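You operate a simulated robot arm through the tools that you are given. There is no shell and no other tool. Be economical: measure what you need, move in short steps, check, and stop when the job is done.

The job below is to be done with a simulated two-armed robot. You get a single attempt, and the scene is never put back.

## Task
Take the lid off the pot and lay it down on the top of the grey ink bench.

It is judged by the outcome, as a careful person would: the job done as asked, and still so three seconds after it is handed in. It fails if anything else is knocked over, pushed out of place, dropped, spilled or broken. Lids that push on must go on centred and level and be pressed home; caps that screw on are set level and turned clockwise until they are tight.

## Robot
Two 7-joint arms with two-finger grippers on one trunk, on a base that drives. Base frame: it is fixed to the floor where the robot stands at the start and does not move with it; the origin is under the middle of the robot, x ahead of it, y to its left, z up; the surface under the hand at the start is at about z = 0.8. Units: m, degrees, N and s.
The left shoulder is at the start at [0.041, 0.163, 1.13], the right one opposite. With the tool pointing down near the work surface each hand reaches from about 0.28 to 0.74 m from the robot's upright axis, wherever it stands, measured 20 degrees to its own side. Places, roughly: pot (7x7x8 cm) [0.5, 0.2, 0.8]. Payload 2.45 kg a hand.
The TCP of each hand is the grasp point between the finger pads, 0.026 m short of the fingertips. In the tool frame z runs along the fingers and y along their closing line. The gripper opens to 0.096 m. The gripper's body begins 0.069 m behind the TCP.
Orientation is that of the tool frame in the base frame, as a unit quaternion [w, x, y, z]. With the fingers straight down and closing along the base's y, the tool's x points along the base's -x, its y along +y and its z along -z.

## Interface
- The arms move only by the tool apply_moves. It takes "left_increments", "right_increments" or both (then of equal length, played together; a hand with none holds still); each is a list of rows, each a list of 7 numbers: the shift along the tool's x, y, z in units of 200 mm (1.0 is 200 mm), then the turn, a rotation vector about the tool's x, y, z in units of 45 degrees (1.0 is 45 degrees), then the opening, from 0 (shut) to 1 (fully open). In form: [[tx, ty, tz, wx, wy, wz, gripper], ...]. A call has 1 to 20 rows; each row is the pose to reach, as a shift and turn from the pose commanded when the call began, along the tool's axes at that moment. A call with a number of a shift or a turn outside -1 to 1 is refused whole. A row lasts 0.2 s, in which the tool goes at most 0.05 m and 8.6 degrees; a call with a longer step from one row to the next is refused whole, and so is a gripper value outside its range. Where a pose cannot be reached the arm comes as near as it can. A force on the tool above 40 N (or 10 N above the force at the start of the call, whichever is more), or a blocked arm, ends the call early, and 0.2 s more pass. Each finger halts on what it meets, pressing with about 34 N; the grip force reading is that of the motor and also rises with nothing between the fingers. The clock runs only during rows and for 0.2 s after the last one: add rows that repeat a pose to give the fingers time. The reply holds the time, the measured pose of the TCP, the force on the tool along the base axes, the opening and the grip force, in the units named above and with some noise, with the torque about the TCP (base axes, N m) and any sound that the robot's microphone picked up.
- Cameras (640 x 400 px; columns grow to the right, rows downward): "scene" is now at [0.1114, 0.0252, 1.606]; the picture's right is [0.30, -0.95, 0.00], its down [-0.71, -0.22, -0.67] and it looks along [0.64, 0.20, -0.74] (base axes); focal length 282 px, centre (320, 200). "left" rides on the left gripper at [0.082, -0.003, -0.098] in its tool frame; the picture's right is [0.04, 1.00, 0.00], its down [-0.73, 0.03, -0.68] and it looks along [-0.68, 0.03, 0.73] (tool axes); focal length 256 px, centre (320, 200). "right" rides on the right gripper at [0.082, 0.003, -0.098] in its tool frame; the picture's right is [-0.04, 1.00, 0.00], its down [-0.73, -0.03, -0.68] and it looks along [-0.68, -0.03, 0.73] (tool axes); focal length 256 px, centre (320, 200). There is no depth. A picture from a camera that has moved, and an enlarged one, comes with that camera's place and axes in the base frame and with its lens.
- get_image(camera): a new picture of that camera. It takes no simulated time.
- lift_body(by): slides the trunk up (or, below 0, down) by that many m; the arms and the scene camera ride with it, the base frame stays. It gives what a move gives, with no picture.
- base_move(legs): drives the robot by 1 to 6 legs, each [ahead, left, turn to the left] in m, m and degrees, along the robot's own axes; the way and the turn of a leg run together, so that a leg with both is an arc; at most 1.5 m and 180 degrees a leg. The arms and the cameras ride along, it lands a little off, and it stops where it bumps. It gives what a move gives.
- aim_head(pan, tilt): turns the head with the scene camera to pan (to the left, within 120 degrees either way) and tilt (down, from -29 to 69), counted from straight ahead of the robot. It gives what a move gives.
- zoom(camera, box): a new picture of the part [left, top, right, bottom] of that camera's present view, enlarged. It takes no simulated time.
- hand_in(): hands the job in; it is judged then, once.

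Go step by step. Nothing tells you exact positions but the pictures and the camera data: compare them with the known pose of the tool, close in by small moves and look again before you grip or let go. The budget is 120 turns and 92 pictures, counting those below and the enlarged ones. Unless the task says otherwise, let go and move clear before handing in, and close with one line.

The tools are called after "Call:" as name(argument=value, ...) on one line, values as JSON. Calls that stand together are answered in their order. apply_moves: Moves the arms, as the interface text tells. Its arguments: {"type":"object","properties":{"left_increments":{"type":"array"},"right_increments":{"type":"array"}},"required":[]} The other tools are called the same way: lift_body (by) slides the trunk up or down; base_move (legs) drives the base; aim_head (pan, tilt) turns the head that bears the scene camera; get_image (camera) takes a picture; zoom (camera, box) takes an enlarged picture of a part of a camera's view; hand_in () hands the job in.

At the start:

```text
time_s: 0.0
left_eef_pos: [0.4615, 0.4233, 1.1535]
left_orientation: [-0.001, 0.0, 1.0, -0.001]
left_contact_force: [-0.5, 1.0, 0.1]
left_ft_torque: [0.03, 0.01, -0.02]
left_gripper_width: 0.0962
left_grip_force: 0.1
right_eef_pos: [0.4941, -0.084, 1.1549]
right_orientation: [-0.001, 0.0, 1.0, 0.0]
right_contact_force: [0.4, -0.1, 0.4]
right_ft_torque: [-0.03, -0.01, 0.04]
right_gripper_width: 0.0961
right_grip_force: 0.1
trunk travel left (down, up): [-0.3, 0.267]
robot x, y, heading: [-0.0014, 0.0017, -0.2]
head pan, tilt: [17.4, 47.7]
```

scene: 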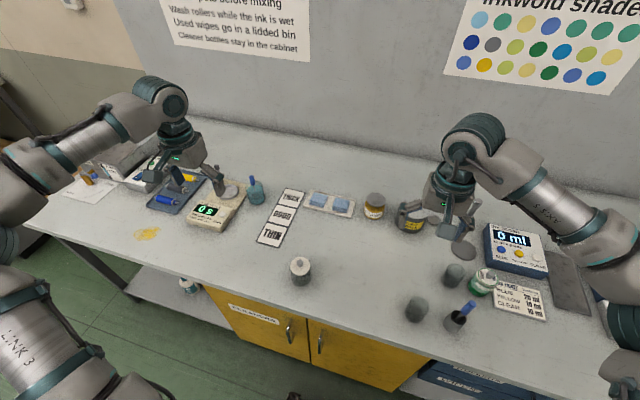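
right: 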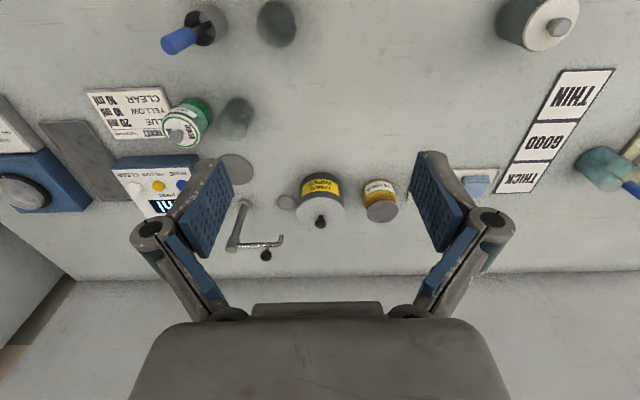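
left: 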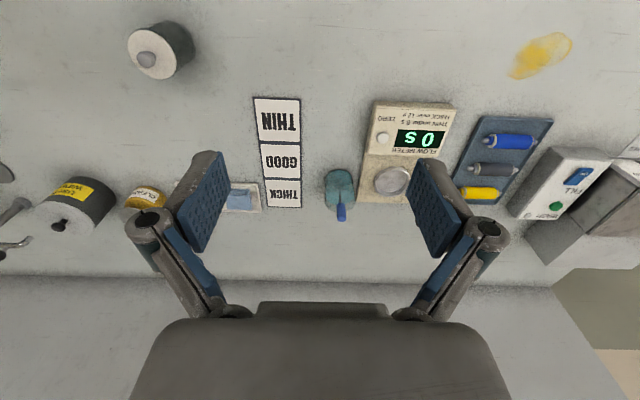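

The pot with its pale knobbed lid stands near [0.49, 0.20], alone on the bench. I take a closer look at it first.

Call:
zoom(camera="scene", box=[260, 240, 340, 290])

Call:
zoom(camera="left", box=[110, 5, 210, 95])

```text
8.00 times, centred on (300, 265) of scene
camera zoom: at [0.1114, 0.0252, 1.606], right [0.3, -0.95, 0.0], down [-0.71, -0.22, -0.67], along [0.64, 0.2, -0.74], focal length 2254 px, centre (480, -320)
```

zoom: 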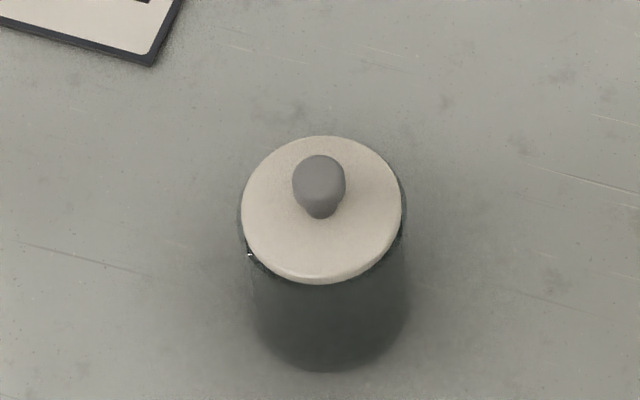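

```text
4.44 times, centred on (160, 50) of left
camera zoom: at [0.3808, 0.4214, 1.2524], right [-0.04, 1.0, 0.0], down [0.73, 0.03, 0.68], along [0.68, 0.03, -0.73], focal length 1138 px, centre (1031, 867)
```

zoom: 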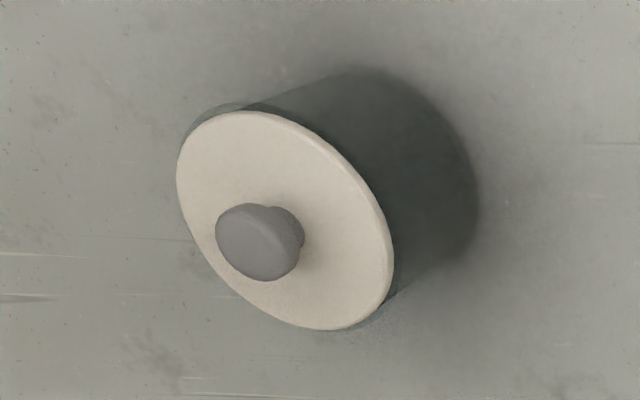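

The knob top is at about [0.482, 0.202, 0.889], the lid's top at about z 0.870, and the lid is about 58 mm across. I bring the left hand over it, staying high, with the gripper part open.

Call:
apply_moves(left_increments=[[-0.017, -0.16, 0.12, 0, 0, 0, 0.8], [-0.034, -0.32, 0.24, 0, 0, 0, 0.7], [-0.051, -0.48, 0.36, 0, 0, 0, 0.6], [-0.068, -0.64, 0.48, 0, 0, 0, 0.6], [-0.085, -0.8, 0.6, 0, 0, 0, 0.6], [-0.1025, -0.95, 0.72, 0, 0, 0, 0.6], [-0.1025, -0.95, 0.72, 0, 0, 0, 0.6]])

Call:
get_image(camera="left")

```text
time_s: 1.6
left_eef_pos: [0.4784, 0.233, 1.0133]
left_orientation: [0.001, 0.001, 1.0, 0.0]
left_contact_force: [0.6, -1.5, 0.3]
left_ft_torque: [-0.02, -0.04, 0.0]
left_gripper_width: 0.0577
left_grip_force: 0.1
right_eef_pos: [0.489, -0.0851, 1.1556]
right_orientation: [0.0, 0.0, 1.0, 0.001]
right_contact_force: [-0.7, -0.1, 0.0]
right_ft_torque: [0.01, -0.03, 0.01]
right_gripper_width: 0.0958
right_grip_force: 0.0
trunk travel left (down, up): [-0.3, 0.267]
robot x, y, heading: [-0.0024, 0.0, 0.4]
head pan, tilt: [17.4, 47.7]
```

```text
86 pictures are left
camera left: at [0.3971, 0.231, 1.1103], right [-0.04, 1.0, 0.0], down [0.73, 0.03, 0.68], along [0.68, 0.03, -0.73], focal length 256 px, centre (320, 200)
```

left: 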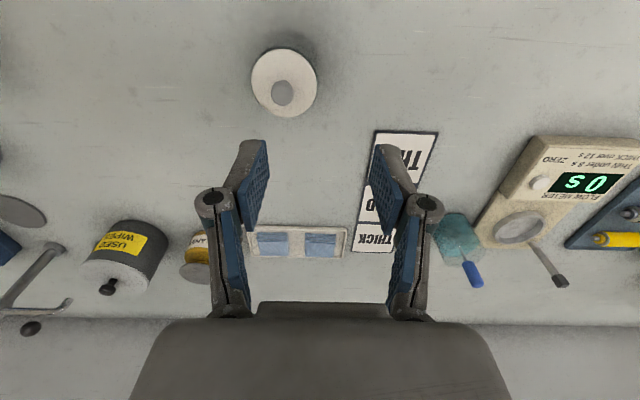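

The new picture gives the knob at about [0.480, 0.2025], which agrees. I go down to z about 0.935 over it and look again.

Call:
apply_moves(left_increments=[[-0.01, -0.15, 0.05, 0, 0, 0, 0.5], [-0.012, -0.154, 0.2, 0, 0, 0, 0.45], [-0.012, -0.154, 0.37, 0, 0, 0, 0.45], [-0.012, -0.154, 0.37, 0, 0, 0, 0.45]])

Call:
get_image(camera="left")

Call:
zoom(camera="scene", box=[260, 230, 340, 280])

```text
time_s: 2.6
left_eef_pos: [0.4822, 0.2043, 0.9367]
left_orientation: [0.0, 0.001, 1.0, -0.001]
left_contact_force: [0.0, 0.7, -0.3]
left_ft_torque: [-0.03, -0.01, 0.02]
left_gripper_width: 0.0433
left_grip_force: 0.1
right_eef_pos: [0.4908, -0.0835, 1.1554]
right_orientation: [0.001, 0.0, 1.0, 0.0]
right_contact_force: [0.2, -0.3, 0.3]
right_ft_torque: [0.02, 0.0, -0.02]
right_gripper_width: 0.0962
right_grip_force: 0.1
trunk travel left (down, up): [-0.3, 0.267]
robot x, y, heading: [0.0, 0.0032, 0.3]
head pan, tilt: [17.4, 47.7]
```

```text
85 pictures are left
camera left: at [0.4002, 0.201, 1.0363], right [-0.04, 1.0, 0.0], down [0.73, 0.03, 0.68], along [0.68, 0.03, -0.73], focal length 256 px, centre (320, 200)
```

left: 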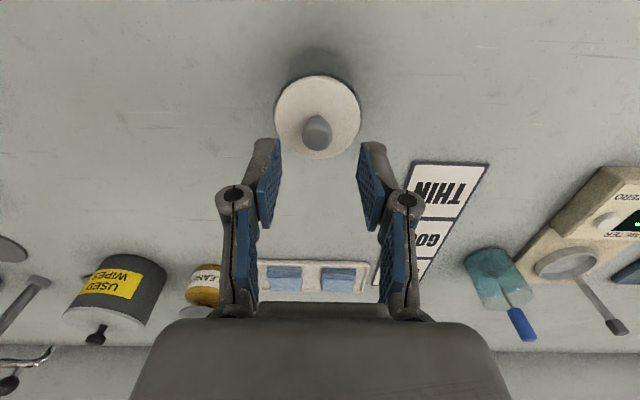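

```text
8.00 times, centred on (300, 255) of scene
camera zoom: at [0.112, 0.0243, 1.606], right [0.3, -0.95, 0.0], down [-0.71, -0.22, -0.67], along [0.64, 0.2, -0.74], focal length 2254 px, centre (480, -240)
```

zoom: 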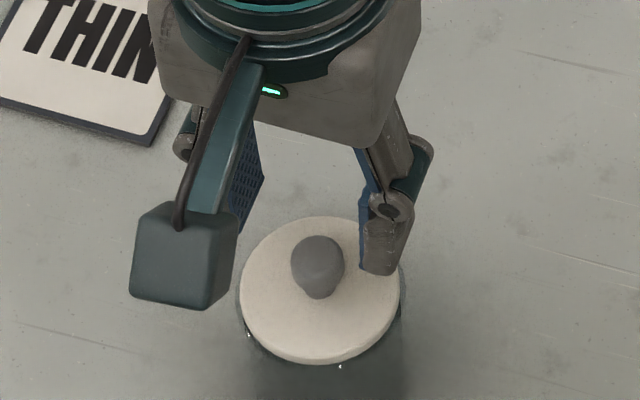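

The knob is centred between the fingers to within about 2 mm. I lower until the fingertips are about 4 mm above the lid, feeling for contact, and look once more.

Call:
apply_moves(left_increments=[[0.01, -0.005, 0.09, 0, 0, 0, 0.45], [0.01, -0.005, 0.18, 0, 0, 0, 0.45], [0.01, -0.005, 0.18, 0, 0, 0, 0.45]])

Call:
get_image(camera="left")

Call:
zoom(camera="scene", box=[260, 230, 340, 280])

```text
time_s: 3.4
left_eef_pos: [0.4794, 0.2011, 0.9026]
left_orientation: [0.001, 0.001, 1.0, 0.0]
left_contact_force: [-0.1, -0.4, -0.6]
left_ft_torque: [-0.03, -0.05, -0.01]
left_gripper_width: 0.0429
left_grip_force: 0.1
right_eef_pos: [0.4901, -0.0847, 1.1565]
right_orientation: [0.001, 0.001, 1.0, 0.0]
right_contact_force: [0.6, -0.1, -0.6]
right_ft_torque: [0.02, -0.02, 0.01]
right_gripper_width: 0.0962
right_grip_force: 0.0
trunk travel left (down, up): [-0.3, 0.267]
robot x, y, heading: [-0.0006, -0.0027, -0.2]
head pan, tilt: [17.4, 47.7]
```

```text
83 pictures are left
camera left: at [0.3979, 0.1991, 1.0008], right [-0.04, 1.0, 0.0], down [0.73, 0.03, 0.68], along [0.68, 0.03, -0.73], focal length 256 px, centre (320, 200)
```

left: 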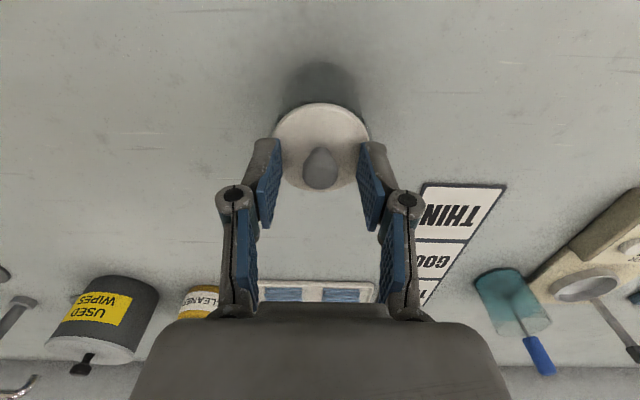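

```text
8.00 times, centred on (300, 255) of scene
camera zoom: at [0.1117, 0.0234, 1.606], right [0.3, -0.95, 0.0], down [-0.71, -0.22, -0.67], along [0.64, 0.2, -0.74], focal length 2254 px, centre (480, -240)
```

zoom: 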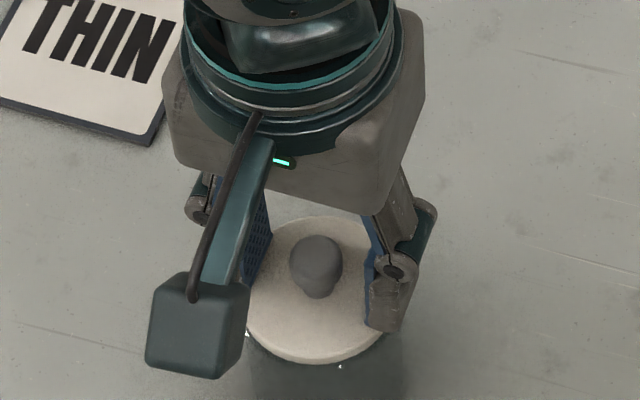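

Aligned. I lower 2 mm more and close on the knob.

Call:
apply_moves(left_increments=[[0.0, 0.005, 0.01, 0, 0, 0, 0.35], [0.0, 0.005, 0.01, 0, 0, 0, 0.2], [0.0, 0.005, 0.01, 0, 0, 0, 0.1], [0.0, 0.005, 0.01, 0, 0, 0, 0.0], [0.0, 0.005, 0.01, 0, 0, 0, 0.0], [0.0, 0.005, 0.01, 0, 0, 0, 0.0]])

Call:
zoom(camera="left", box=[220, 60, 420, 260])

```text
time_s: 4.8
left_eef_pos: [0.4806, 0.2006, 0.9013]
left_orientation: [0.002, 0.0, 1.0, 0.0]
left_contact_force: [2.2, 0.3, 9.1]
left_ft_torque: [-0.03, -0.02, 0.06]
left_gripper_width: 0.0149
left_grip_force: 34.3
right_eef_pos: [0.4895, -0.0852, 1.1568]
right_orientation: [0.001, 0.001, 1.0, 0.001]
right_contact_force: [0.8, 0.2, -0.2]
right_ft_torque: [0.01, 0.0, 0.01]
right_gripper_width: 0.0961
right_grip_force: 0.0
trunk travel left (down, up): [-0.3, 0.267]
robot x, y, heading: [0.0028, -0.0018, 0.0]
head pan, tilt: [17.4, 47.7]
```

```text
2.00 times, centred on (320, 160) of left
camera zoom: at [0.3984, 0.1991, 0.9992], right [-0.04, 1.0, 0.0], down [0.73, 0.03, 0.68], along [0.68, 0.03, -0.73], focal length 512 px, centre (320, 280)
```

zoom: 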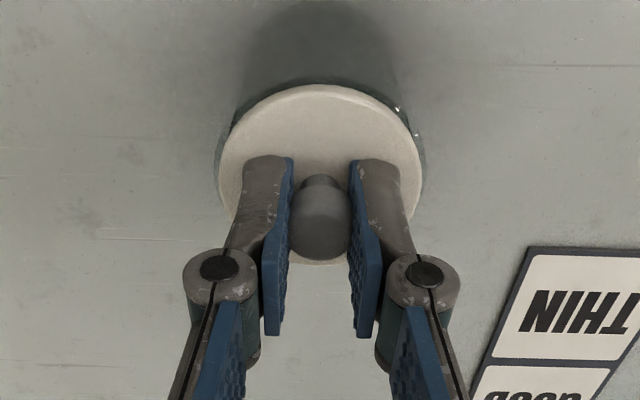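

The knob is held (opening 15 mm, 34 N). I lift gently by 10 mm and read the force.

Call:
apply_moves(left_increments=[[0, 0, -0.01, 0, 0, 0, 0], [0, 0, -0.02, 0, 0, 0, 0], [0, 0, -0.03, 0, 0, 0, 0], [0, 0, -0.04, 0, 0, 0, 0], [0, 0, -0.05, 0, 0, 0, 0]])

Call:
zoom(camera="left", box=[220, 60, 420, 260])

Call:
zoom(camera="scene", box=[260, 230, 340, 280])

```text
time_s: 6.0
left_eef_pos: [0.4794, 0.2008, 0.9089]
left_orientation: [0.001, 0.0, 1.0, 0.001]
left_contact_force: [-1.3, 0.8, -0.5]
left_ft_torque: [-0.04, -0.01, -0.02]
left_gripper_width: 0.0148
left_grip_force: 34.0
right_eef_pos: [0.491, -0.0859, 1.1565]
right_orientation: [0.002, 0.001, 1.0, 0.0]
right_contact_force: [0.0, 0.0, 0.2]
right_ft_torque: [-0.01, 0.01, -0.03]
right_gripper_width: 0.0957
right_grip_force: 0.1
trunk travel left (down, up): [-0.3, 0.267]
robot x, y, heading: [0.0002, 0.0001, -0.1]
head pan, tilt: [17.4, 47.7]
```

```text
2.00 times, centred on (320, 160) of left
camera zoom: at [0.3979, 0.1996, 1.0075], right [-0.04, 1.0, 0.0], down [0.73, 0.03, 0.68], along [0.68, 0.03, -0.73], focal length 512 px, centre (320, 280)
```

zoom: 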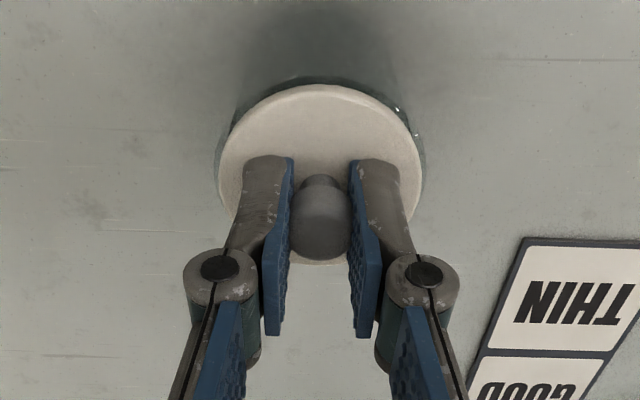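

```text
8.00 times, centred on (300, 255) of scene
camera zoom: at [0.1121, 0.0235, 1.606], right [0.3, -0.95, 0.0], down [-0.71, -0.22, -0.67], along [0.64, 0.2, -0.74], focal length 2254 px, centre (480, -240)
```

zoom: 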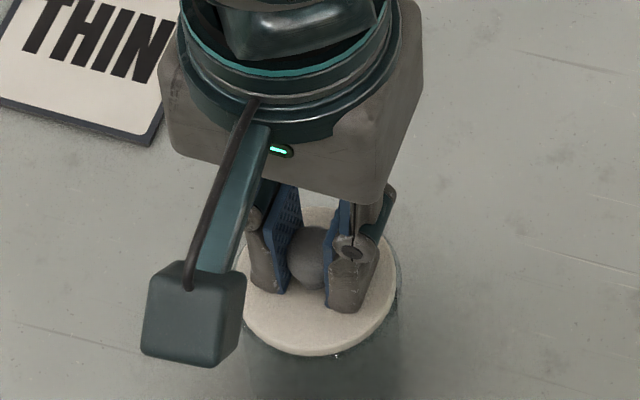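

The lid came up with no resistance. I lift a further 25 mm to see whether the pot has stayed on the bench.

Call:
apply_moves(left_increments=[[0, 0, -0.03, 0, 0, 0, 0], [0, 0, -0.06, 0, 0, 0, 0], [0, 0, -0.09, 0, 0, 0, 0], [0, 0, -0.125, 0, 0, 0, 0], [0, 0, -0.125, 0, 0, 0, 0]])

Call:
get_image(camera="left")

Call:
zoom(camera="scene", box=[240, 220, 360, 295])

```text
time_s: 7.2
left_eef_pos: [0.479, 0.2015, 0.9335]
left_orientation: [0.001, -0.001, 1.0, 0.0]
left_contact_force: [-0.7, -0.5, -0.5]
left_ft_torque: [-0.01, 0.03, 0.03]
left_gripper_width: 0.0158
left_grip_force: 34.2
right_eef_pos: [0.4898, -0.0849, 1.156]
right_orientation: [0.002, 0.0, 1.0, 0.0]
right_contact_force: [-0.8, 0.6, -0.5]
right_ft_torque: [-0.02, 0.01, -0.01]
right_gripper_width: 0.0963
right_grip_force: 0.1
trunk travel left (down, up): [-0.3, 0.267]
robot x, y, heading: [-0.0018, 0.0018, 0.1]
head pan, tilt: [17.4, 47.7]
```

```text
78 pictures are left
camera left: at [0.3978, 0.1995, 1.0324], right [-0.04, 1.0, 0.0], down [0.73, 0.03, 0.68], along [0.68, 0.03, -0.73], focal length 256 px, centre (320, 200)
```

left: 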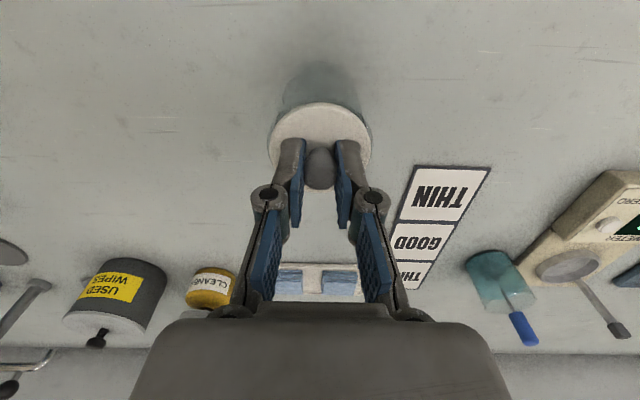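

```text
5.33 times, centred on (300, 258) of scene
camera zoom: at [0.1124, 0.0235, 1.6059], right [0.3, -0.95, 0.0], down [-0.71, -0.22, -0.67], along [0.64, 0.2, -0.74], focal length 1503 px, centre (427, -107)
```

zoom: 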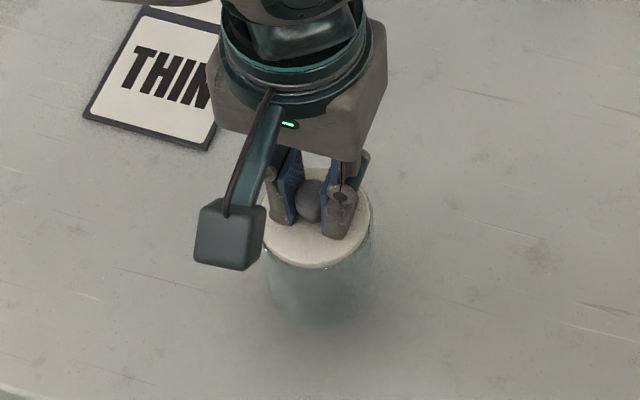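

It isn't clear whether the pot stayed put or is hanging from the lid. I zoom in on it from both cameras.

Call:
zoom(camera="scene", box=[270, 245, 330, 290])

Call:
zoom(camera="left", box=[240, 40, 400, 200])

Call:
zoom(camera="right", box=[480, 0, 640, 100])

```text
8.89 times, centred on (300, 268) of scene
camera zoom: at [0.1124, 0.0235, 1.6059], right [0.3, -0.95, 0.0], down [-0.71, -0.22, -0.67], along [0.64, 0.2, -0.74], focal length 2505 px, centre (498, -400)
```

zoom: 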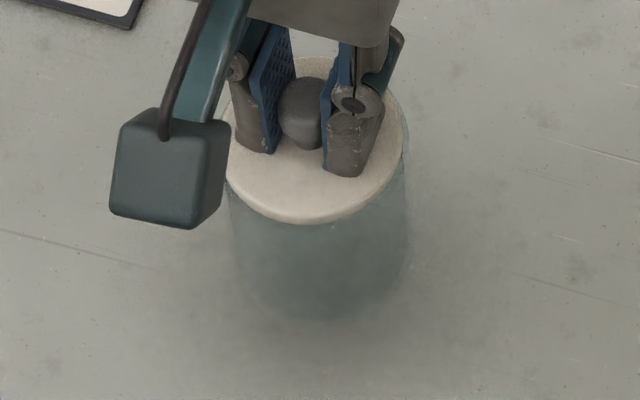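

```text
2.50 times, centred on (320, 120) of left
camera zoom: at [0.3978, 0.1995, 1.0324], right [-0.04, 1.0, 0.0], down [0.73, 0.03, 0.68], along [0.68, 0.03, -0.73], focal length 640 px, centre (320, 400)
```

zoom: 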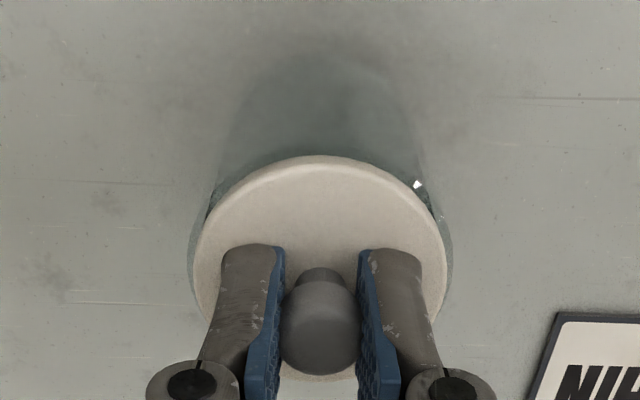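

```text
4.00 times, centred on (560, 50) of right
camera zoom: at [0.4095, -0.081, 1.255], right [0.04, 1.0, 0.0], down [0.73, -0.03, 0.68], along [0.68, -0.03, -0.73], focal length 1024 px, centre (-640, 800)
```

zoom: 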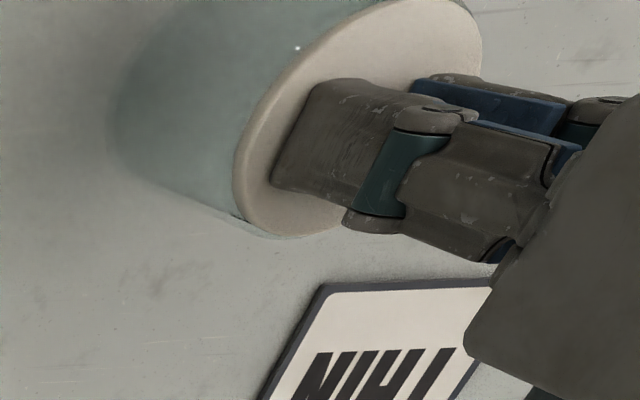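

The pot is clear glass and it has come up with the lid, so the lid sits tight. I set it back down on exactly the same spot, then will hold the pot with the right hand while pulling.

Call:
apply_moves(left_increments=[[0, 0, 0.04, 0, 0, 0, 0], [0, 0, 0.08, 0, 0, 0, 0], [0, 0, 0.12, 0, 0, 0, 0], [0, 0, 0.14, 0, 0, 0, 0], [0, 0, 0.155, 0, 0, 0, 0], [0, 0, 0.163, 0, 0, 0, 0], [0, 0, 0.17, 0, 0, 0, 0]])

Call:
zoom(camera="scene", box=[270, 245, 330, 290])

```text
time_s: 8.8
left_eef_pos: [0.4807, 0.2015, 0.9009]
left_orientation: [0.002, 0.0, 1.0, -0.001]
left_contact_force: [0.0, 0.0, 1.9]
left_ft_torque: [0.0, -0.04, 0.02]
left_gripper_width: 0.0156
left_grip_force: 34.0
right_eef_pos: [0.4911, -0.0846, 1.1559]
right_orientation: [0.0, 0.0, 1.0, 0.001]
right_contact_force: [-1.2, 0.0, 0.3]
right_ft_torque: [0.03, 0.0, 0.0]
right_gripper_width: 0.096
right_grip_force: 0.1
trunk travel left (down, up): [-0.3, 0.267]
robot x, y, heading: [-0.0034, -0.0003, 0.1]
head pan, tilt: [17.4, 47.7]
```

```text
8.89 times, centred on (300, 268) of scene
camera zoom: at [0.1119, 0.0234, 1.606], right [0.3, -0.95, 0.0], down [-0.71, -0.22, -0.67], along [0.64, 0.2, -0.74], focal length 2505 px, centre (498, -400)
```

zoom: 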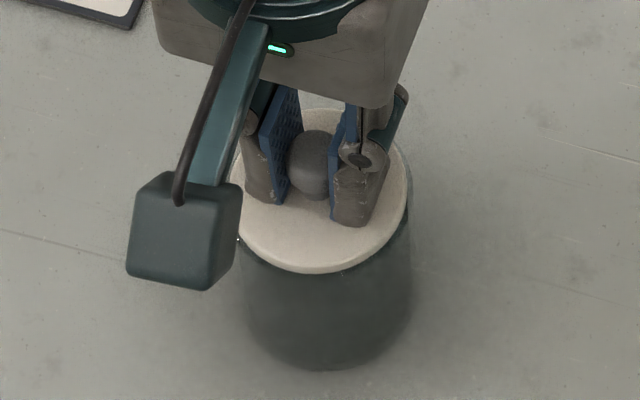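

The pot stands on the bench again (light contact force, dark base as before). I let go of the knob, rise, and turn the left hand so its camera faces away and leaves room for the right hand.

Call:
apply_moves(left_increments=[[0, 0, 0, 0, 0, 0, 0.25], [0, 0, 0, 0, 0, 0, 0.45], [0, 0, 0, 0, 0, 0, 0.45], [0, 0, -0.1, 0, 0, 0, 0.45], [0, 0, -0.25, 0, 0, 0, 0.45], [0, 0, -0.4, 0, 0, 0, 0.45], [0, 0, -0.4, 0, 0, 0.1667, 0.45], [0, 0, -0.4, 0, 0, 0.3333, 0.45], [0, 0, -0.4, 0, 0, 0.5, 0.45], [0, 0, -0.4, 0, 0, 0.6667, 0.45], [0, 0, -0.4, 0, 0, 0.8333, 0.45], [0, 0, -0.4, 0, 0, 1.0, 0.45]])

Call:
zoom(camera="scene", box=[220, 190, 380, 290])

```text
time_s: 11.4
left_eef_pos: [0.4799, 0.2, 0.9808]
left_orientation: [0.001, 0.384, 0.923, 0.001]
left_contact_force: [-0.5, -0.2, -0.5]
left_ft_torque: [0.0, 0.0, -0.02]
left_gripper_width: 0.0431
left_grip_force: 0.1
right_eef_pos: [0.4907, -0.0849, 1.1563]
right_orientation: [0.001, 0.0, 1.0, 0.0]
right_contact_force: [-1.1, -0.1, -0.2]
right_ft_torque: [0.0, 0.03, 0.01]
right_gripper_width: 0.0959
right_grip_force: 0.1
trunk travel left (down, up): [-0.3, 0.267]
robot x, y, heading: [-0.001, 0.0019, 0.1]
head pan, tilt: [17.4, 47.7]
```

```text
4.00 times, centred on (300, 240) of scene
camera zoom: at [0.1121, 0.0236, 1.606], right [0.3, -0.95, 0.0], down [-0.71, -0.22, -0.67], along [0.64, 0.2, -0.74], focal length 1127 px, centre (400, 40)
```

zoom: 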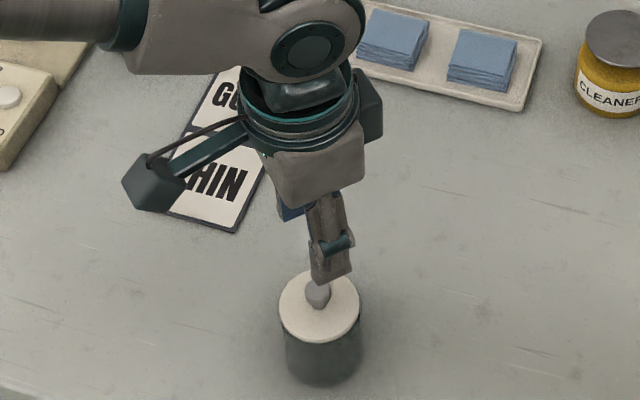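

The pot stands free and unmoved. I turn the left hand the other 45 degrees (its thin side to the right hand), and yaw the right hand toward the pot.

Call:
apply_moves(left_increments=[[0, 0, 0, 0, 0, 0.1667, 0.45], [0, 0, 0, 0, 0, 0.3333, 0.45], [0, 0, 0, 0, 0, 0.5, 0.45], [0, 0, 0, 0, 0, 0.6667, 0.45], [0, 0, 0, 0, 0, 0.8333, 0.45], [0, 0, 0, 0, 0, 1.0, 0.45], [0, 0, 0, 0, 0, 1.0, 0.45]], right_increments=[[0, 0, 0, 0, 0, -0.1667, 1], [0, 0, 0, 0, 0, -0.3333, 1], [0, 0, 0, 0, 0, -0.5, 1], [0, 0, 0, 0, 0, -0.6667, 1], [0, 0, 0, 0, 0, -0.8333, 1], [0, 0, 0, 0, 0, -1.0, 1], [0, 0, 0, 0, 0, -1.0, 1]])

```text
time_s: 13.0
left_eef_pos: [0.4792, 0.2006, 0.9814]
left_orientation: [0.001, 0.707, 0.707, 0.001]
left_contact_force: [0.0, -0.4, -0.7]
left_ft_torque: [0.02, -0.01, 0.01]
left_gripper_width: 0.0432
left_grip_force: 0.0
right_eef_pos: [0.4915, -0.0855, 1.1563]
right_orientation: [0.001, -0.384, 0.923, 0.001]
right_contact_force: [0.6, -1.0, -0.2]
right_ft_torque: [0.02, 0.02, 0.02]
right_gripper_width: 0.0963
right_grip_force: 0.1
trunk travel left (down, up): [-0.3, 0.267]
robot x, y, heading: [-0.001, -0.0003, 0.2]
head pan, tilt: [17.4, 47.7]
```

Both hands turned as planned. Now I tilt the right hand 40 degrees and bring it to a staging point short of the pot.

Call:
apply_moves(right_increments=[[-0.007, 0.1125, 0.0975, 0, -0.111, 0, 1], [-0.013, 0.225, 0.195, 0, -0.222, 0, 1], [-0.02, 0.3375, 0.2925, 0, -0.333, 0, 1], [-0.027, 0.45, 0.39, 0, -0.444, 0, 1], [-0.033, 0.5625, 0.4875, 0, -0.556, 0, 1], [-0.04, 0.675, 0.585, 0, -0.667, 0, 1], [-0.046, 0.7875, 0.6825, 0, -0.778, 0, 1], [-0.053, 0.9, 0.78, 0, -0.889, 0, 1], [-0.053, 0.9, 0.78, 0, -0.889, 0, 1]])

Call:
get_image(camera="scene")

Call:
get_image(camera="right")

```text
time_s: 15.0
left_eef_pos: [0.4787, 0.2014, 0.9808]
left_orientation: [0.0, 0.708, 0.707, 0.001]
left_contact_force: [-0.1, 0.8, 0.6]
left_ft_torque: [0.01, -0.02, 0.03]
left_gripper_width: 0.0432
left_grip_force: 0.1
right_eef_pos: [0.3698, 0.0503, 1.0018]
right_orientation: [0.317, -0.36, 0.868, 0.131]
right_contact_force: [1.2, 0.1, -0.2]
right_ft_torque: [-0.01, 0.06, 0.0]
right_gripper_width: 0.096
right_grip_force: 0.2
trunk travel left (down, up): [-0.3, 0.267]
robot x, y, heading: [0.0001, -0.0022, 0.1]
head pan, tilt: [17.4, 47.7]
```

```text
71 pictures are left
camera scene: at [0.1114, 0.0241, 1.606], right [0.3, -0.95, 0.0], down [-0.71, -0.22, -0.67], along [0.64, 0.2, -0.74], focal length 282 px, centre (320, 200)
```

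scene: 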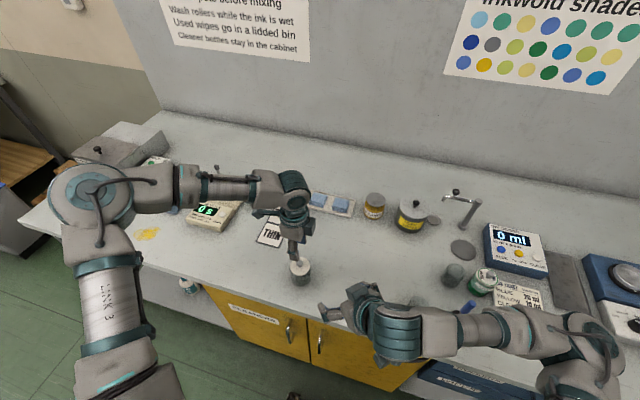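

```text
70 pictures are left
camera right: at [0.2792, -0.0355, 1.0244], right [-0.69, 0.73, 0.03], down [0.11, 0.07, 0.99], along [0.72, 0.68, -0.12], focal length 256 px, centre (320, 200)
```

right: 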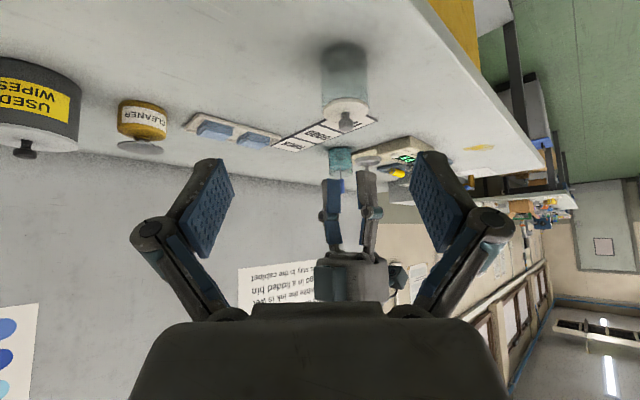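

The right hand's view also puts the pot at [0.479, 0.201]. I move the right hand to 12 cm short of it along the approach line.

Call:
apply_moves(right_increments=[[-0.0351, 0.029, 0.126, 0, 0, 0, 1], [-0.0702, 0.058, 0.252, 0, 0, 0, 1], [-0.105, 0.087, 0.377, 0, 0, 0, 1], [-0.14, 0.116, 0.503, 0, 0, 0, 1], [-0.1755, 0.145, 0.629, 0, 0, 0, 1], [-0.1755, 0.145, 0.629, 0, 0, 0, 1]])

Call:
get_image(camera="scene")

Call:
get_image(camera="right")

```text
time_s: 16.4
left_eef_pos: [0.4789, 0.2021, 0.9809]
left_orientation: [0.0, 0.707, 0.707, 0.001]
left_contact_force: [0.8, -0.1, 0.7]
left_ft_torque: [-0.02, 0.0, -0.02]
left_gripper_width: 0.0431
left_grip_force: 0.1
right_eef_pos: [0.428, 0.1484, 0.9267]
right_orientation: [0.317, -0.36, 0.868, 0.13]
right_contact_force: [-0.7, 0.2, 0.1]
right_ft_torque: [-0.01, 0.03, 0.0]
right_gripper_width: 0.0962
right_grip_force: 0.0
trunk travel left (down, up): [-0.3, 0.267]
robot x, y, heading: [-0.0005, 0.0, 0.0]
head pan, tilt: [17.4, 47.7]
```

```text
69 pictures are left
camera scene: at [0.1115, 0.0255, 1.606], right [0.3, -0.95, 0.0], down [-0.71, -0.22, -0.67], along [0.64, 0.2, -0.74], focal length 282 px, centre (320, 200)
```

scene: 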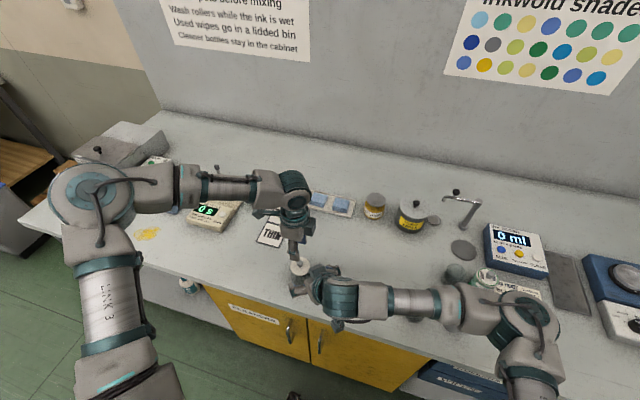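

```text
68 pictures are left
camera right: at [0.3367, 0.0618, 0.9498], right [-0.69, 0.73, 0.02], down [0.11, 0.07, 0.99], along [0.72, 0.68, -0.12], focal length 256 px, centre (320, 200)
```

right: 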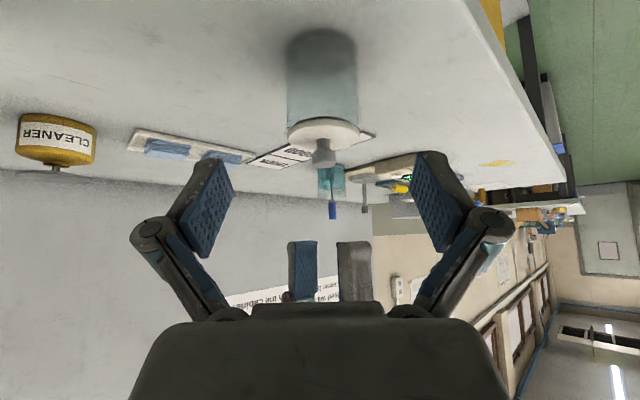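

The pot is centred between the right fingers. I advance most of the way and check.

Call:
apply_moves(right_increments=[[0.002, 0.001, 0.12, 0, 0, 0, 1], [0.004, 0.002, 0.24, 0, 0, 0, 1], [0.006, 0.004, 0.36, 0, 0, 0, 1], [0.007, 0.004, 0.45, 0, 0, 0, 1], [0.007, 0.004, 0.45, 0, 0, 0, 1]])

Call:
get_image(camera="right")

Call:
zoom(camera="scene", box=[240, 220, 360, 295])

```text
time_s: 17.6
left_eef_pos: [0.4793, 0.2021, 0.9815]
left_orientation: [0.0, 0.707, 0.707, 0.001]
left_contact_force: [-0.5, -0.2, -1.1]
left_ft_torque: [0.0, 0.01, -0.01]
left_gripper_width: 0.0431
left_grip_force: 0.0
right_eef_pos: [0.467, 0.1891, 0.8551]
right_orientation: [0.317, -0.36, 0.867, 0.131]
right_contact_force: [0.1, -0.3, 0.4]
right_ft_torque: [0.01, -0.02, 0.01]
right_gripper_width: 0.0958
right_grip_force: 0.0
trunk travel left (down, up): [-0.3, 0.267]
robot x, y, heading: [-0.0012, -0.0019, 0.2]
head pan, tilt: [17.4, 47.7]
```

```text
67 pictures are left
camera right: at [0.3758, 0.1021, 0.8795], right [-0.69, 0.73, 0.02], down [0.11, 0.07, 0.99], along [0.72, 0.68, -0.12], focal length 256 px, centre (320, 200)
```

right: 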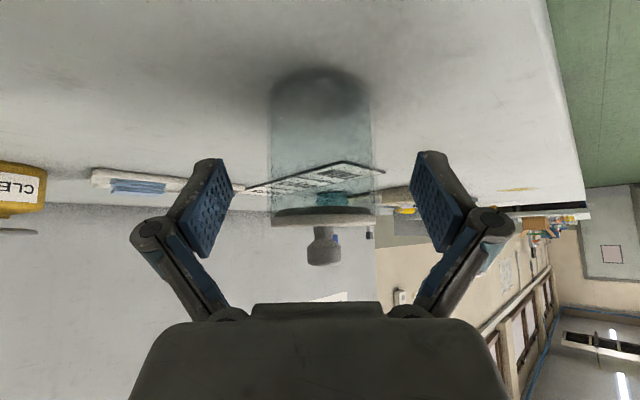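

```text
5.33 times, centred on (300, 258) of scene
camera zoom: at [0.1116, 0.0256, 1.606], right [0.3, -0.95, 0.0], down [-0.71, -0.22, -0.67], along [0.64, 0.2, -0.74], focal length 1503 px, centre (427, -107)
```

zoom: 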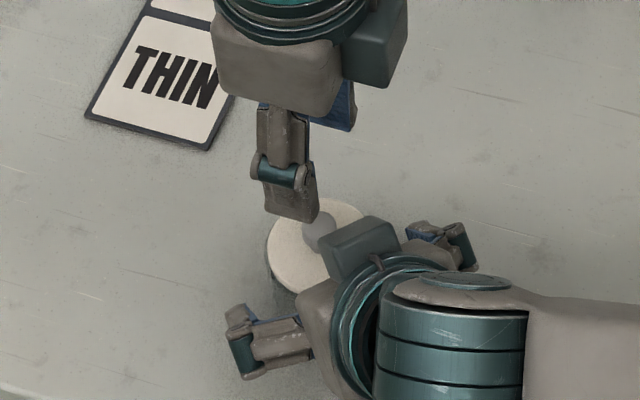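

The gripper's side box would sit close to the left fingers at this tilt, so I flatten the right hand by another 10 degrees and stop with the grasp point about 8 mm short of the pot's axis.

Call:
apply_moves(right_increments=[[0, 0, 0, 0, -0.111, 0, 1], [0, 0, 0, 0, -0.222, 0, 1], [0.008, 0, 0.05, 0, -0.222, 0, 1], [0.0165, -0.001, 0.097, 0, -0.222, 0, 1], [0.0165, -0.001, 0.097, 0, -0.222, 0, 1]])

Call:
get_image(camera="right")

Call:
get_image(camera="scene")

```text
time_s: 18.8
left_eef_pos: [0.4803, 0.202, 0.9801]
left_orientation: [0.001, 0.707, 0.707, 0.001]
left_contact_force: [-0.2, 0.8, 0.5]
left_ft_torque: [-0.01, 0.0, -0.02]
left_gripper_width: 0.0429
left_grip_force: 0.0
right_eef_pos: [0.4739, 0.1951, 0.8393]
right_orientation: [0.391, -0.347, 0.837, 0.161]
right_contact_force: [-0.5, -0.5, 0.7]
right_ft_torque: [0.02, -0.02, 0.0]
right_gripper_width: 0.0963
right_grip_force: 0.0
trunk travel left (down, up): [-0.3, 0.267]
robot x, y, heading: [0.0, 0.0006, -0.1]
head pan, tilt: [17.4, 47.7]
```

```text
65 pictures are left
camera right: at [0.3816, 0.1073, 0.8403], right [-0.69, 0.72, 0.03], down [-0.02, -0.06, 1.0], along [0.72, 0.69, 0.05], focal length 256 px, centre (320, 200)
```

right: 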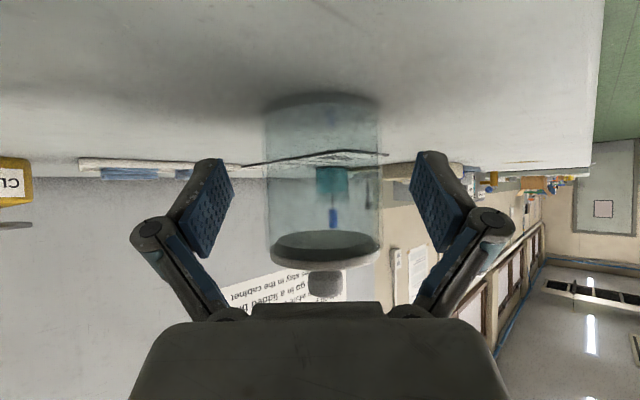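

```text
64 pictures are left
camera scene: at [0.1117, 0.0254, 1.606], right [0.3, -0.95, 0.0], down [-0.71, -0.22, -0.67], along [0.64, 0.2, -0.74], focal length 282 px, centre (320, 200)
```

scene: 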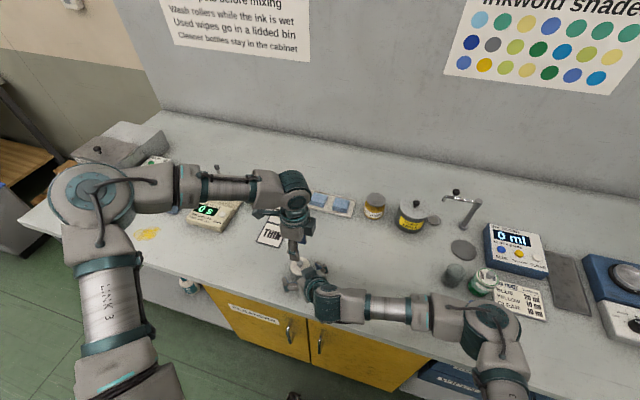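

The pot is centred between the right fingers with the pads below the lid. I close the right hand gently on the glass.

Call:
apply_moves(right_increments=[[0, 0, 0, 0, 0, 0, 0.85], [0, 0, 0, 0, 0, 0, 0.75], [0, 0, 0, 0, 0, 0, 0.68], [0, 0, 0, 0, 0, 0, 0.64], [0, 0, 0, 0, 0, 0, 0.6], [0, 0, 0, 0, 0, 0, 0.58], [0, 0, 0, 0, 0, 0, 0.58]])

Call:
get_image(camera="right")

```text
time_s: 20.4
left_eef_pos: [0.479, 0.2008, 0.9797]
left_orientation: [0.001, 0.707, 0.707, 0.001]
left_contact_force: [-0.1, 0.1, -0.2]
left_ft_torque: [0.01, 0.02, -0.01]
left_gripper_width: 0.0432
left_grip_force: 0.0
right_eef_pos: [0.4739, 0.1951, 0.8399]
right_orientation: [0.391, -0.347, 0.837, 0.162]
right_contact_force: [-0.5, 0.1, 1.8]
right_ft_torque: [0.03, 0.05, -0.05]
right_gripper_width: 0.0599
right_grip_force: 34.0
trunk travel left (down, up): [-0.3, 0.267]
robot x, y, heading: [-0.0017, -0.0003, -0.1]
head pan, tilt: [17.4, 47.7]
```

```text
63 pictures are left
camera right: at [0.3816, 0.1072, 0.8406], right [-0.69, 0.72, 0.03], down [-0.02, -0.06, 1.0], along [0.73, 0.69, 0.05], focal length 256 px, centre (320, 200)
```

right: 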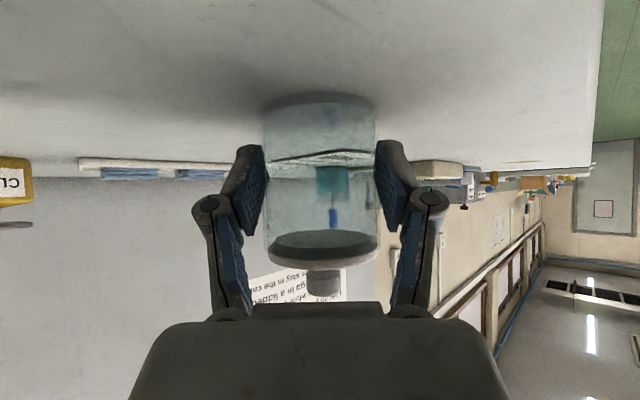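

The pot is held (opening 60 mm, no shove). I narrow the left fingers a little and lower them over the knob, checking partway.

Call:
apply_moves(left_increments=[[0, 0, 0.05, 0, 0, 0, 0.36], [0, 0, 0.13, 0, 0, 0, 0.36], [0, 0, 0.22, 0, 0, 0, 0.36], [0, 0, 0.22, 0, 0, 0, 0.36]])

Call:
get_image(camera="left")

Call:
zoom(camera="scene", box=[240, 220, 360, 295])

```text
time_s: 21.4
left_eef_pos: [0.4795, 0.2017, 0.9367]
left_orientation: [0.001, 0.708, 0.706, 0.001]
left_contact_force: [0.1, 0.4, 0.3]
left_ft_torque: [-0.03, 0.04, -0.01]
left_gripper_width: 0.0345
left_grip_force: 0.1
right_eef_pos: [0.4737, 0.1947, 0.8379]
right_orientation: [0.391, -0.347, 0.837, 0.162]
right_contact_force: [0.9, 0.0, 1.9]
right_ft_torque: [0.06, 0.0, -0.01]
right_gripper_width: 0.0602
right_grip_force: 34.5
trunk travel left (down, up): [-0.3, 0.267]
robot x, y, heading: [-0.001, 0.0026, 0.0]
head pan, tilt: [17.4, 47.7]
```

```text
62 pictures are left
camera left: at [0.4761, 0.2846, 1.0353], right [1.0, 0.04, 0.0], down [0.03, -0.73, 0.68], along [0.03, -0.68, -0.73], focal length 256 px, centre (320, 200)
```

left: 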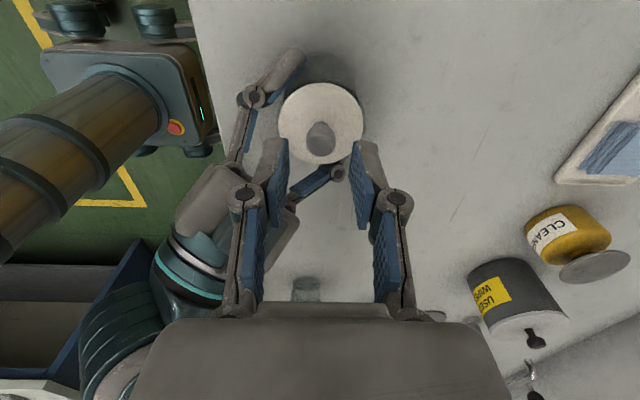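

```text
5.33 times, centred on (300, 258) of scene
camera zoom: at [0.1115, 0.0252, 1.606], right [0.3, -0.95, 0.0], down [-0.71, -0.22, -0.67], along [0.64, 0.2, -0.74], focal length 1503 px, centre (427, -107)
```

zoom: 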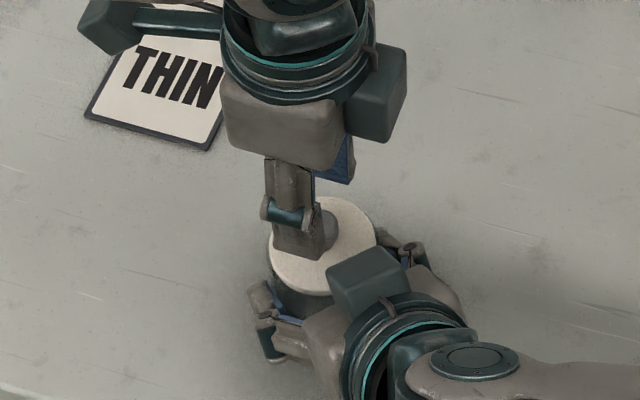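

The knob is centred under the left fingers and the right hand is clear. I go down to the gripping height and close.

Call:
apply_moves(left_increments=[[0, 0, 0.09, 0, 0, 0, 0.36], [0, 0, 0.177, 0, 0, 0, 0.36], [0, 0, 0.177, 0, 0, 0, 0.3], [0, 0, 0.177, 0, 0, 0, 0.15], [0, 0, 0.177, 0, 0, 0, 0], [0, 0, 0.177, 0, 0, 0, 0], [0, 0, 0.177, 0, 0, 0, 0]])

Call:
zoom(camera="left", box=[220, 60, 420, 260])

```text
time_s: 23.0
left_eef_pos: [0.4788, 0.201, 0.9031]
left_orientation: [0.001, 0.706, 0.708, 0.001]
left_contact_force: [0.5, -0.1, -0.6]
left_ft_torque: [-0.01, 0.01, 0.02]
left_gripper_width: 0.016
left_grip_force: 34.2
right_eef_pos: [0.4732, 0.1942, 0.8388]
right_orientation: [0.391, -0.347, 0.837, 0.162]
right_contact_force: [-0.7, 1.0, 2.8]
right_ft_torque: [0.03, 0.06, 0.06]
right_gripper_width: 0.0601
right_grip_force: 34.4
trunk travel left (down, up): [-0.3, 0.267]
robot x, y, heading: [0.0019, 0.0034, 0.1]
head pan, tilt: [17.4, 47.7]
heard: snap
```

```text
2.00 times, centred on (320, 160) of left
camera zoom: at [0.4757, 0.2842, 1.0008], right [1.0, 0.04, 0.0], down [0.03, -0.73, 0.68], along [0.03, -0.68, -0.73], focal length 512 px, centre (320, 280)
```

zoom: 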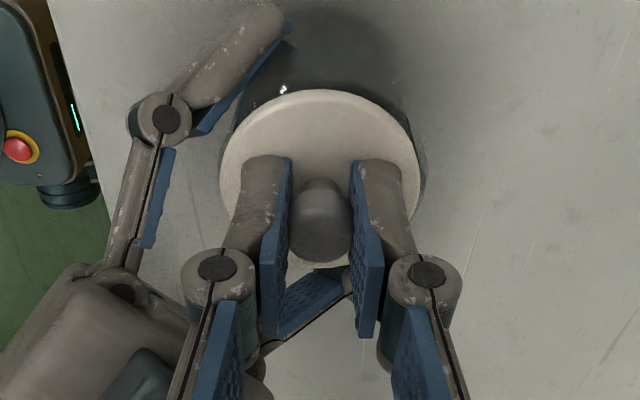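

A snap was heard as the left hand closed, most likely the lid's seal giving. I check the glass and the lid before pulling.

Call:
get_image(camera="right")

Call:
zoom(camera="right", box=[240, 80, 400, 300])

Call:
zoom(camera="scene", box=[270, 245, 330, 290])

```text
59 pictures are left
camera right: at [0.3814, 0.1073, 0.8405], right [-0.69, 0.72, 0.03], down [-0.02, -0.06, 1.0], along [0.72, 0.69, 0.05], focal length 256 px, centre (320, 200)
```

right: 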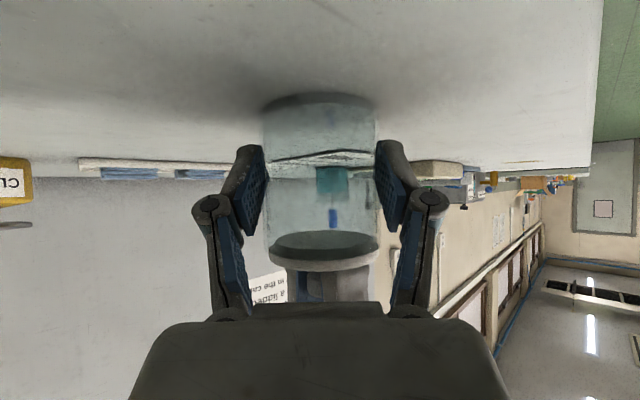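

```text
1.82 times, centred on (320, 190) of right
camera zoom: at [0.3814, 0.1073, 0.8405], right [-0.69, 0.72, 0.03], down [-0.02, -0.06, 1.0], along [0.72, 0.69, 0.05], focal length 465 px, centre (320, 218)
```

zoom: 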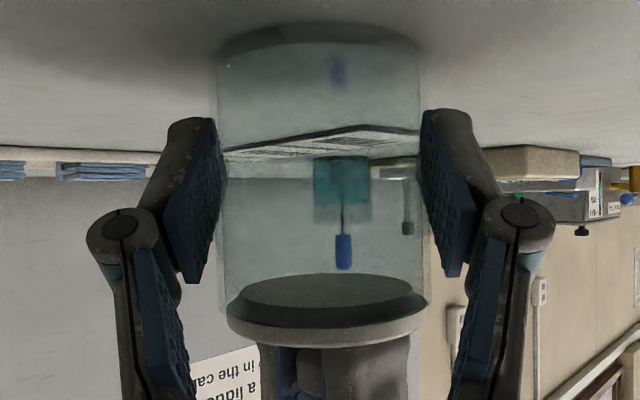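

```text
8.89 times, centred on (300, 268) of scene
camera zoom: at [0.1113, 0.0252, 1.606], right [0.3, -0.95, 0.0], down [-0.71, -0.22, -0.67], along [0.64, 0.2, -0.74], focal length 2505 px, centre (498, -400)
```

zoom: 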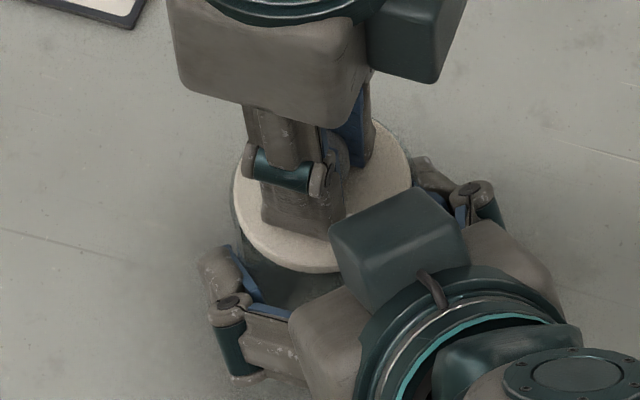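

The glass is intact and the lid level, so the snap was the plug loosening. I pull the lid straight up slowly while the right hand holds the pot.

Call:
apply_moves(left_increments=[[0, 0, -0.01, 0, 0, 0, 0], [0, 0, -0.02, 0, 0, 0, 0], [0, 0, -0.04, 0, 0, 0, 0], [0, 0, -0.06, 0, 0, 0, 0], [0, 0, -0.09, 0, 0, 0, 0], [0, 0, -0.12, 0, 0, 0, 0], [0, 0, -0.12, 0, 0, 0, 0]])

Call:
get_image(camera="right")

Call:
get_image(camera="left")

```text
time_s: 24.6
left_eef_pos: [0.4797, 0.2021, 0.9255]
left_orientation: [0.0, 0.707, 0.707, 0.001]
left_contact_force: [0.8, 0.9, 0.5]
left_ft_torque: [0.02, -0.03, 0.01]
left_gripper_width: 0.0157
left_grip_force: 33.6
right_eef_pos: [0.4736, 0.196, 0.8383]
right_orientation: [0.392, -0.347, 0.837, 0.162]
right_contact_force: [-0.2, 0.0, 1.6]
right_ft_torque: [0.08, 0.07, 0.0]
right_gripper_width: 0.0599
right_grip_force: 34.2
trunk travel left (down, up): [-0.3, 0.267]
robot x, y, heading: [-0.0012, -0.0026, -0.2]
head pan, tilt: [17.4, 47.7]
```

```text
56 pictures are left
camera right: at [0.3816, 0.1072, 0.8405], right [-0.69, 0.72, 0.03], down [-0.02, -0.06, 1.0], along [0.73, 0.69, 0.05], focal length 256 px, centre (320, 200)
```

right: 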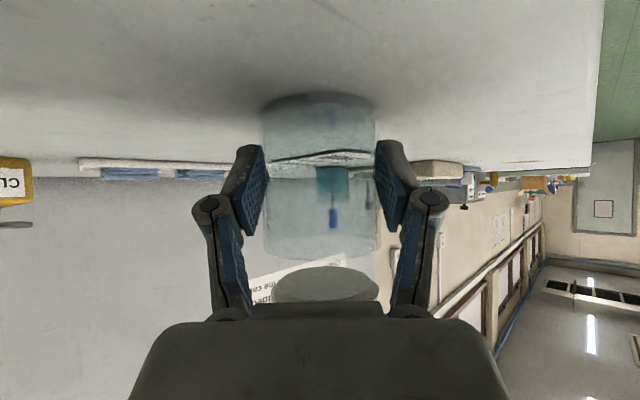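

```text
55 pictures are left
camera left: at [0.4766, 0.2847, 1.0241], right [1.0, 0.04, 0.0], down [0.03, -0.73, 0.68], along [0.03, -0.68, -0.73], focal length 256 px, centre (320, 200)
```

left: 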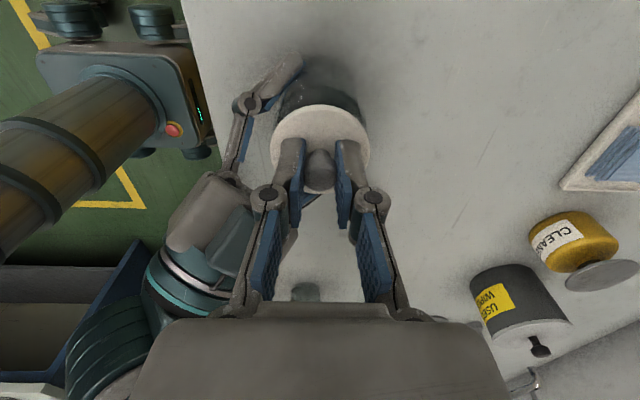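

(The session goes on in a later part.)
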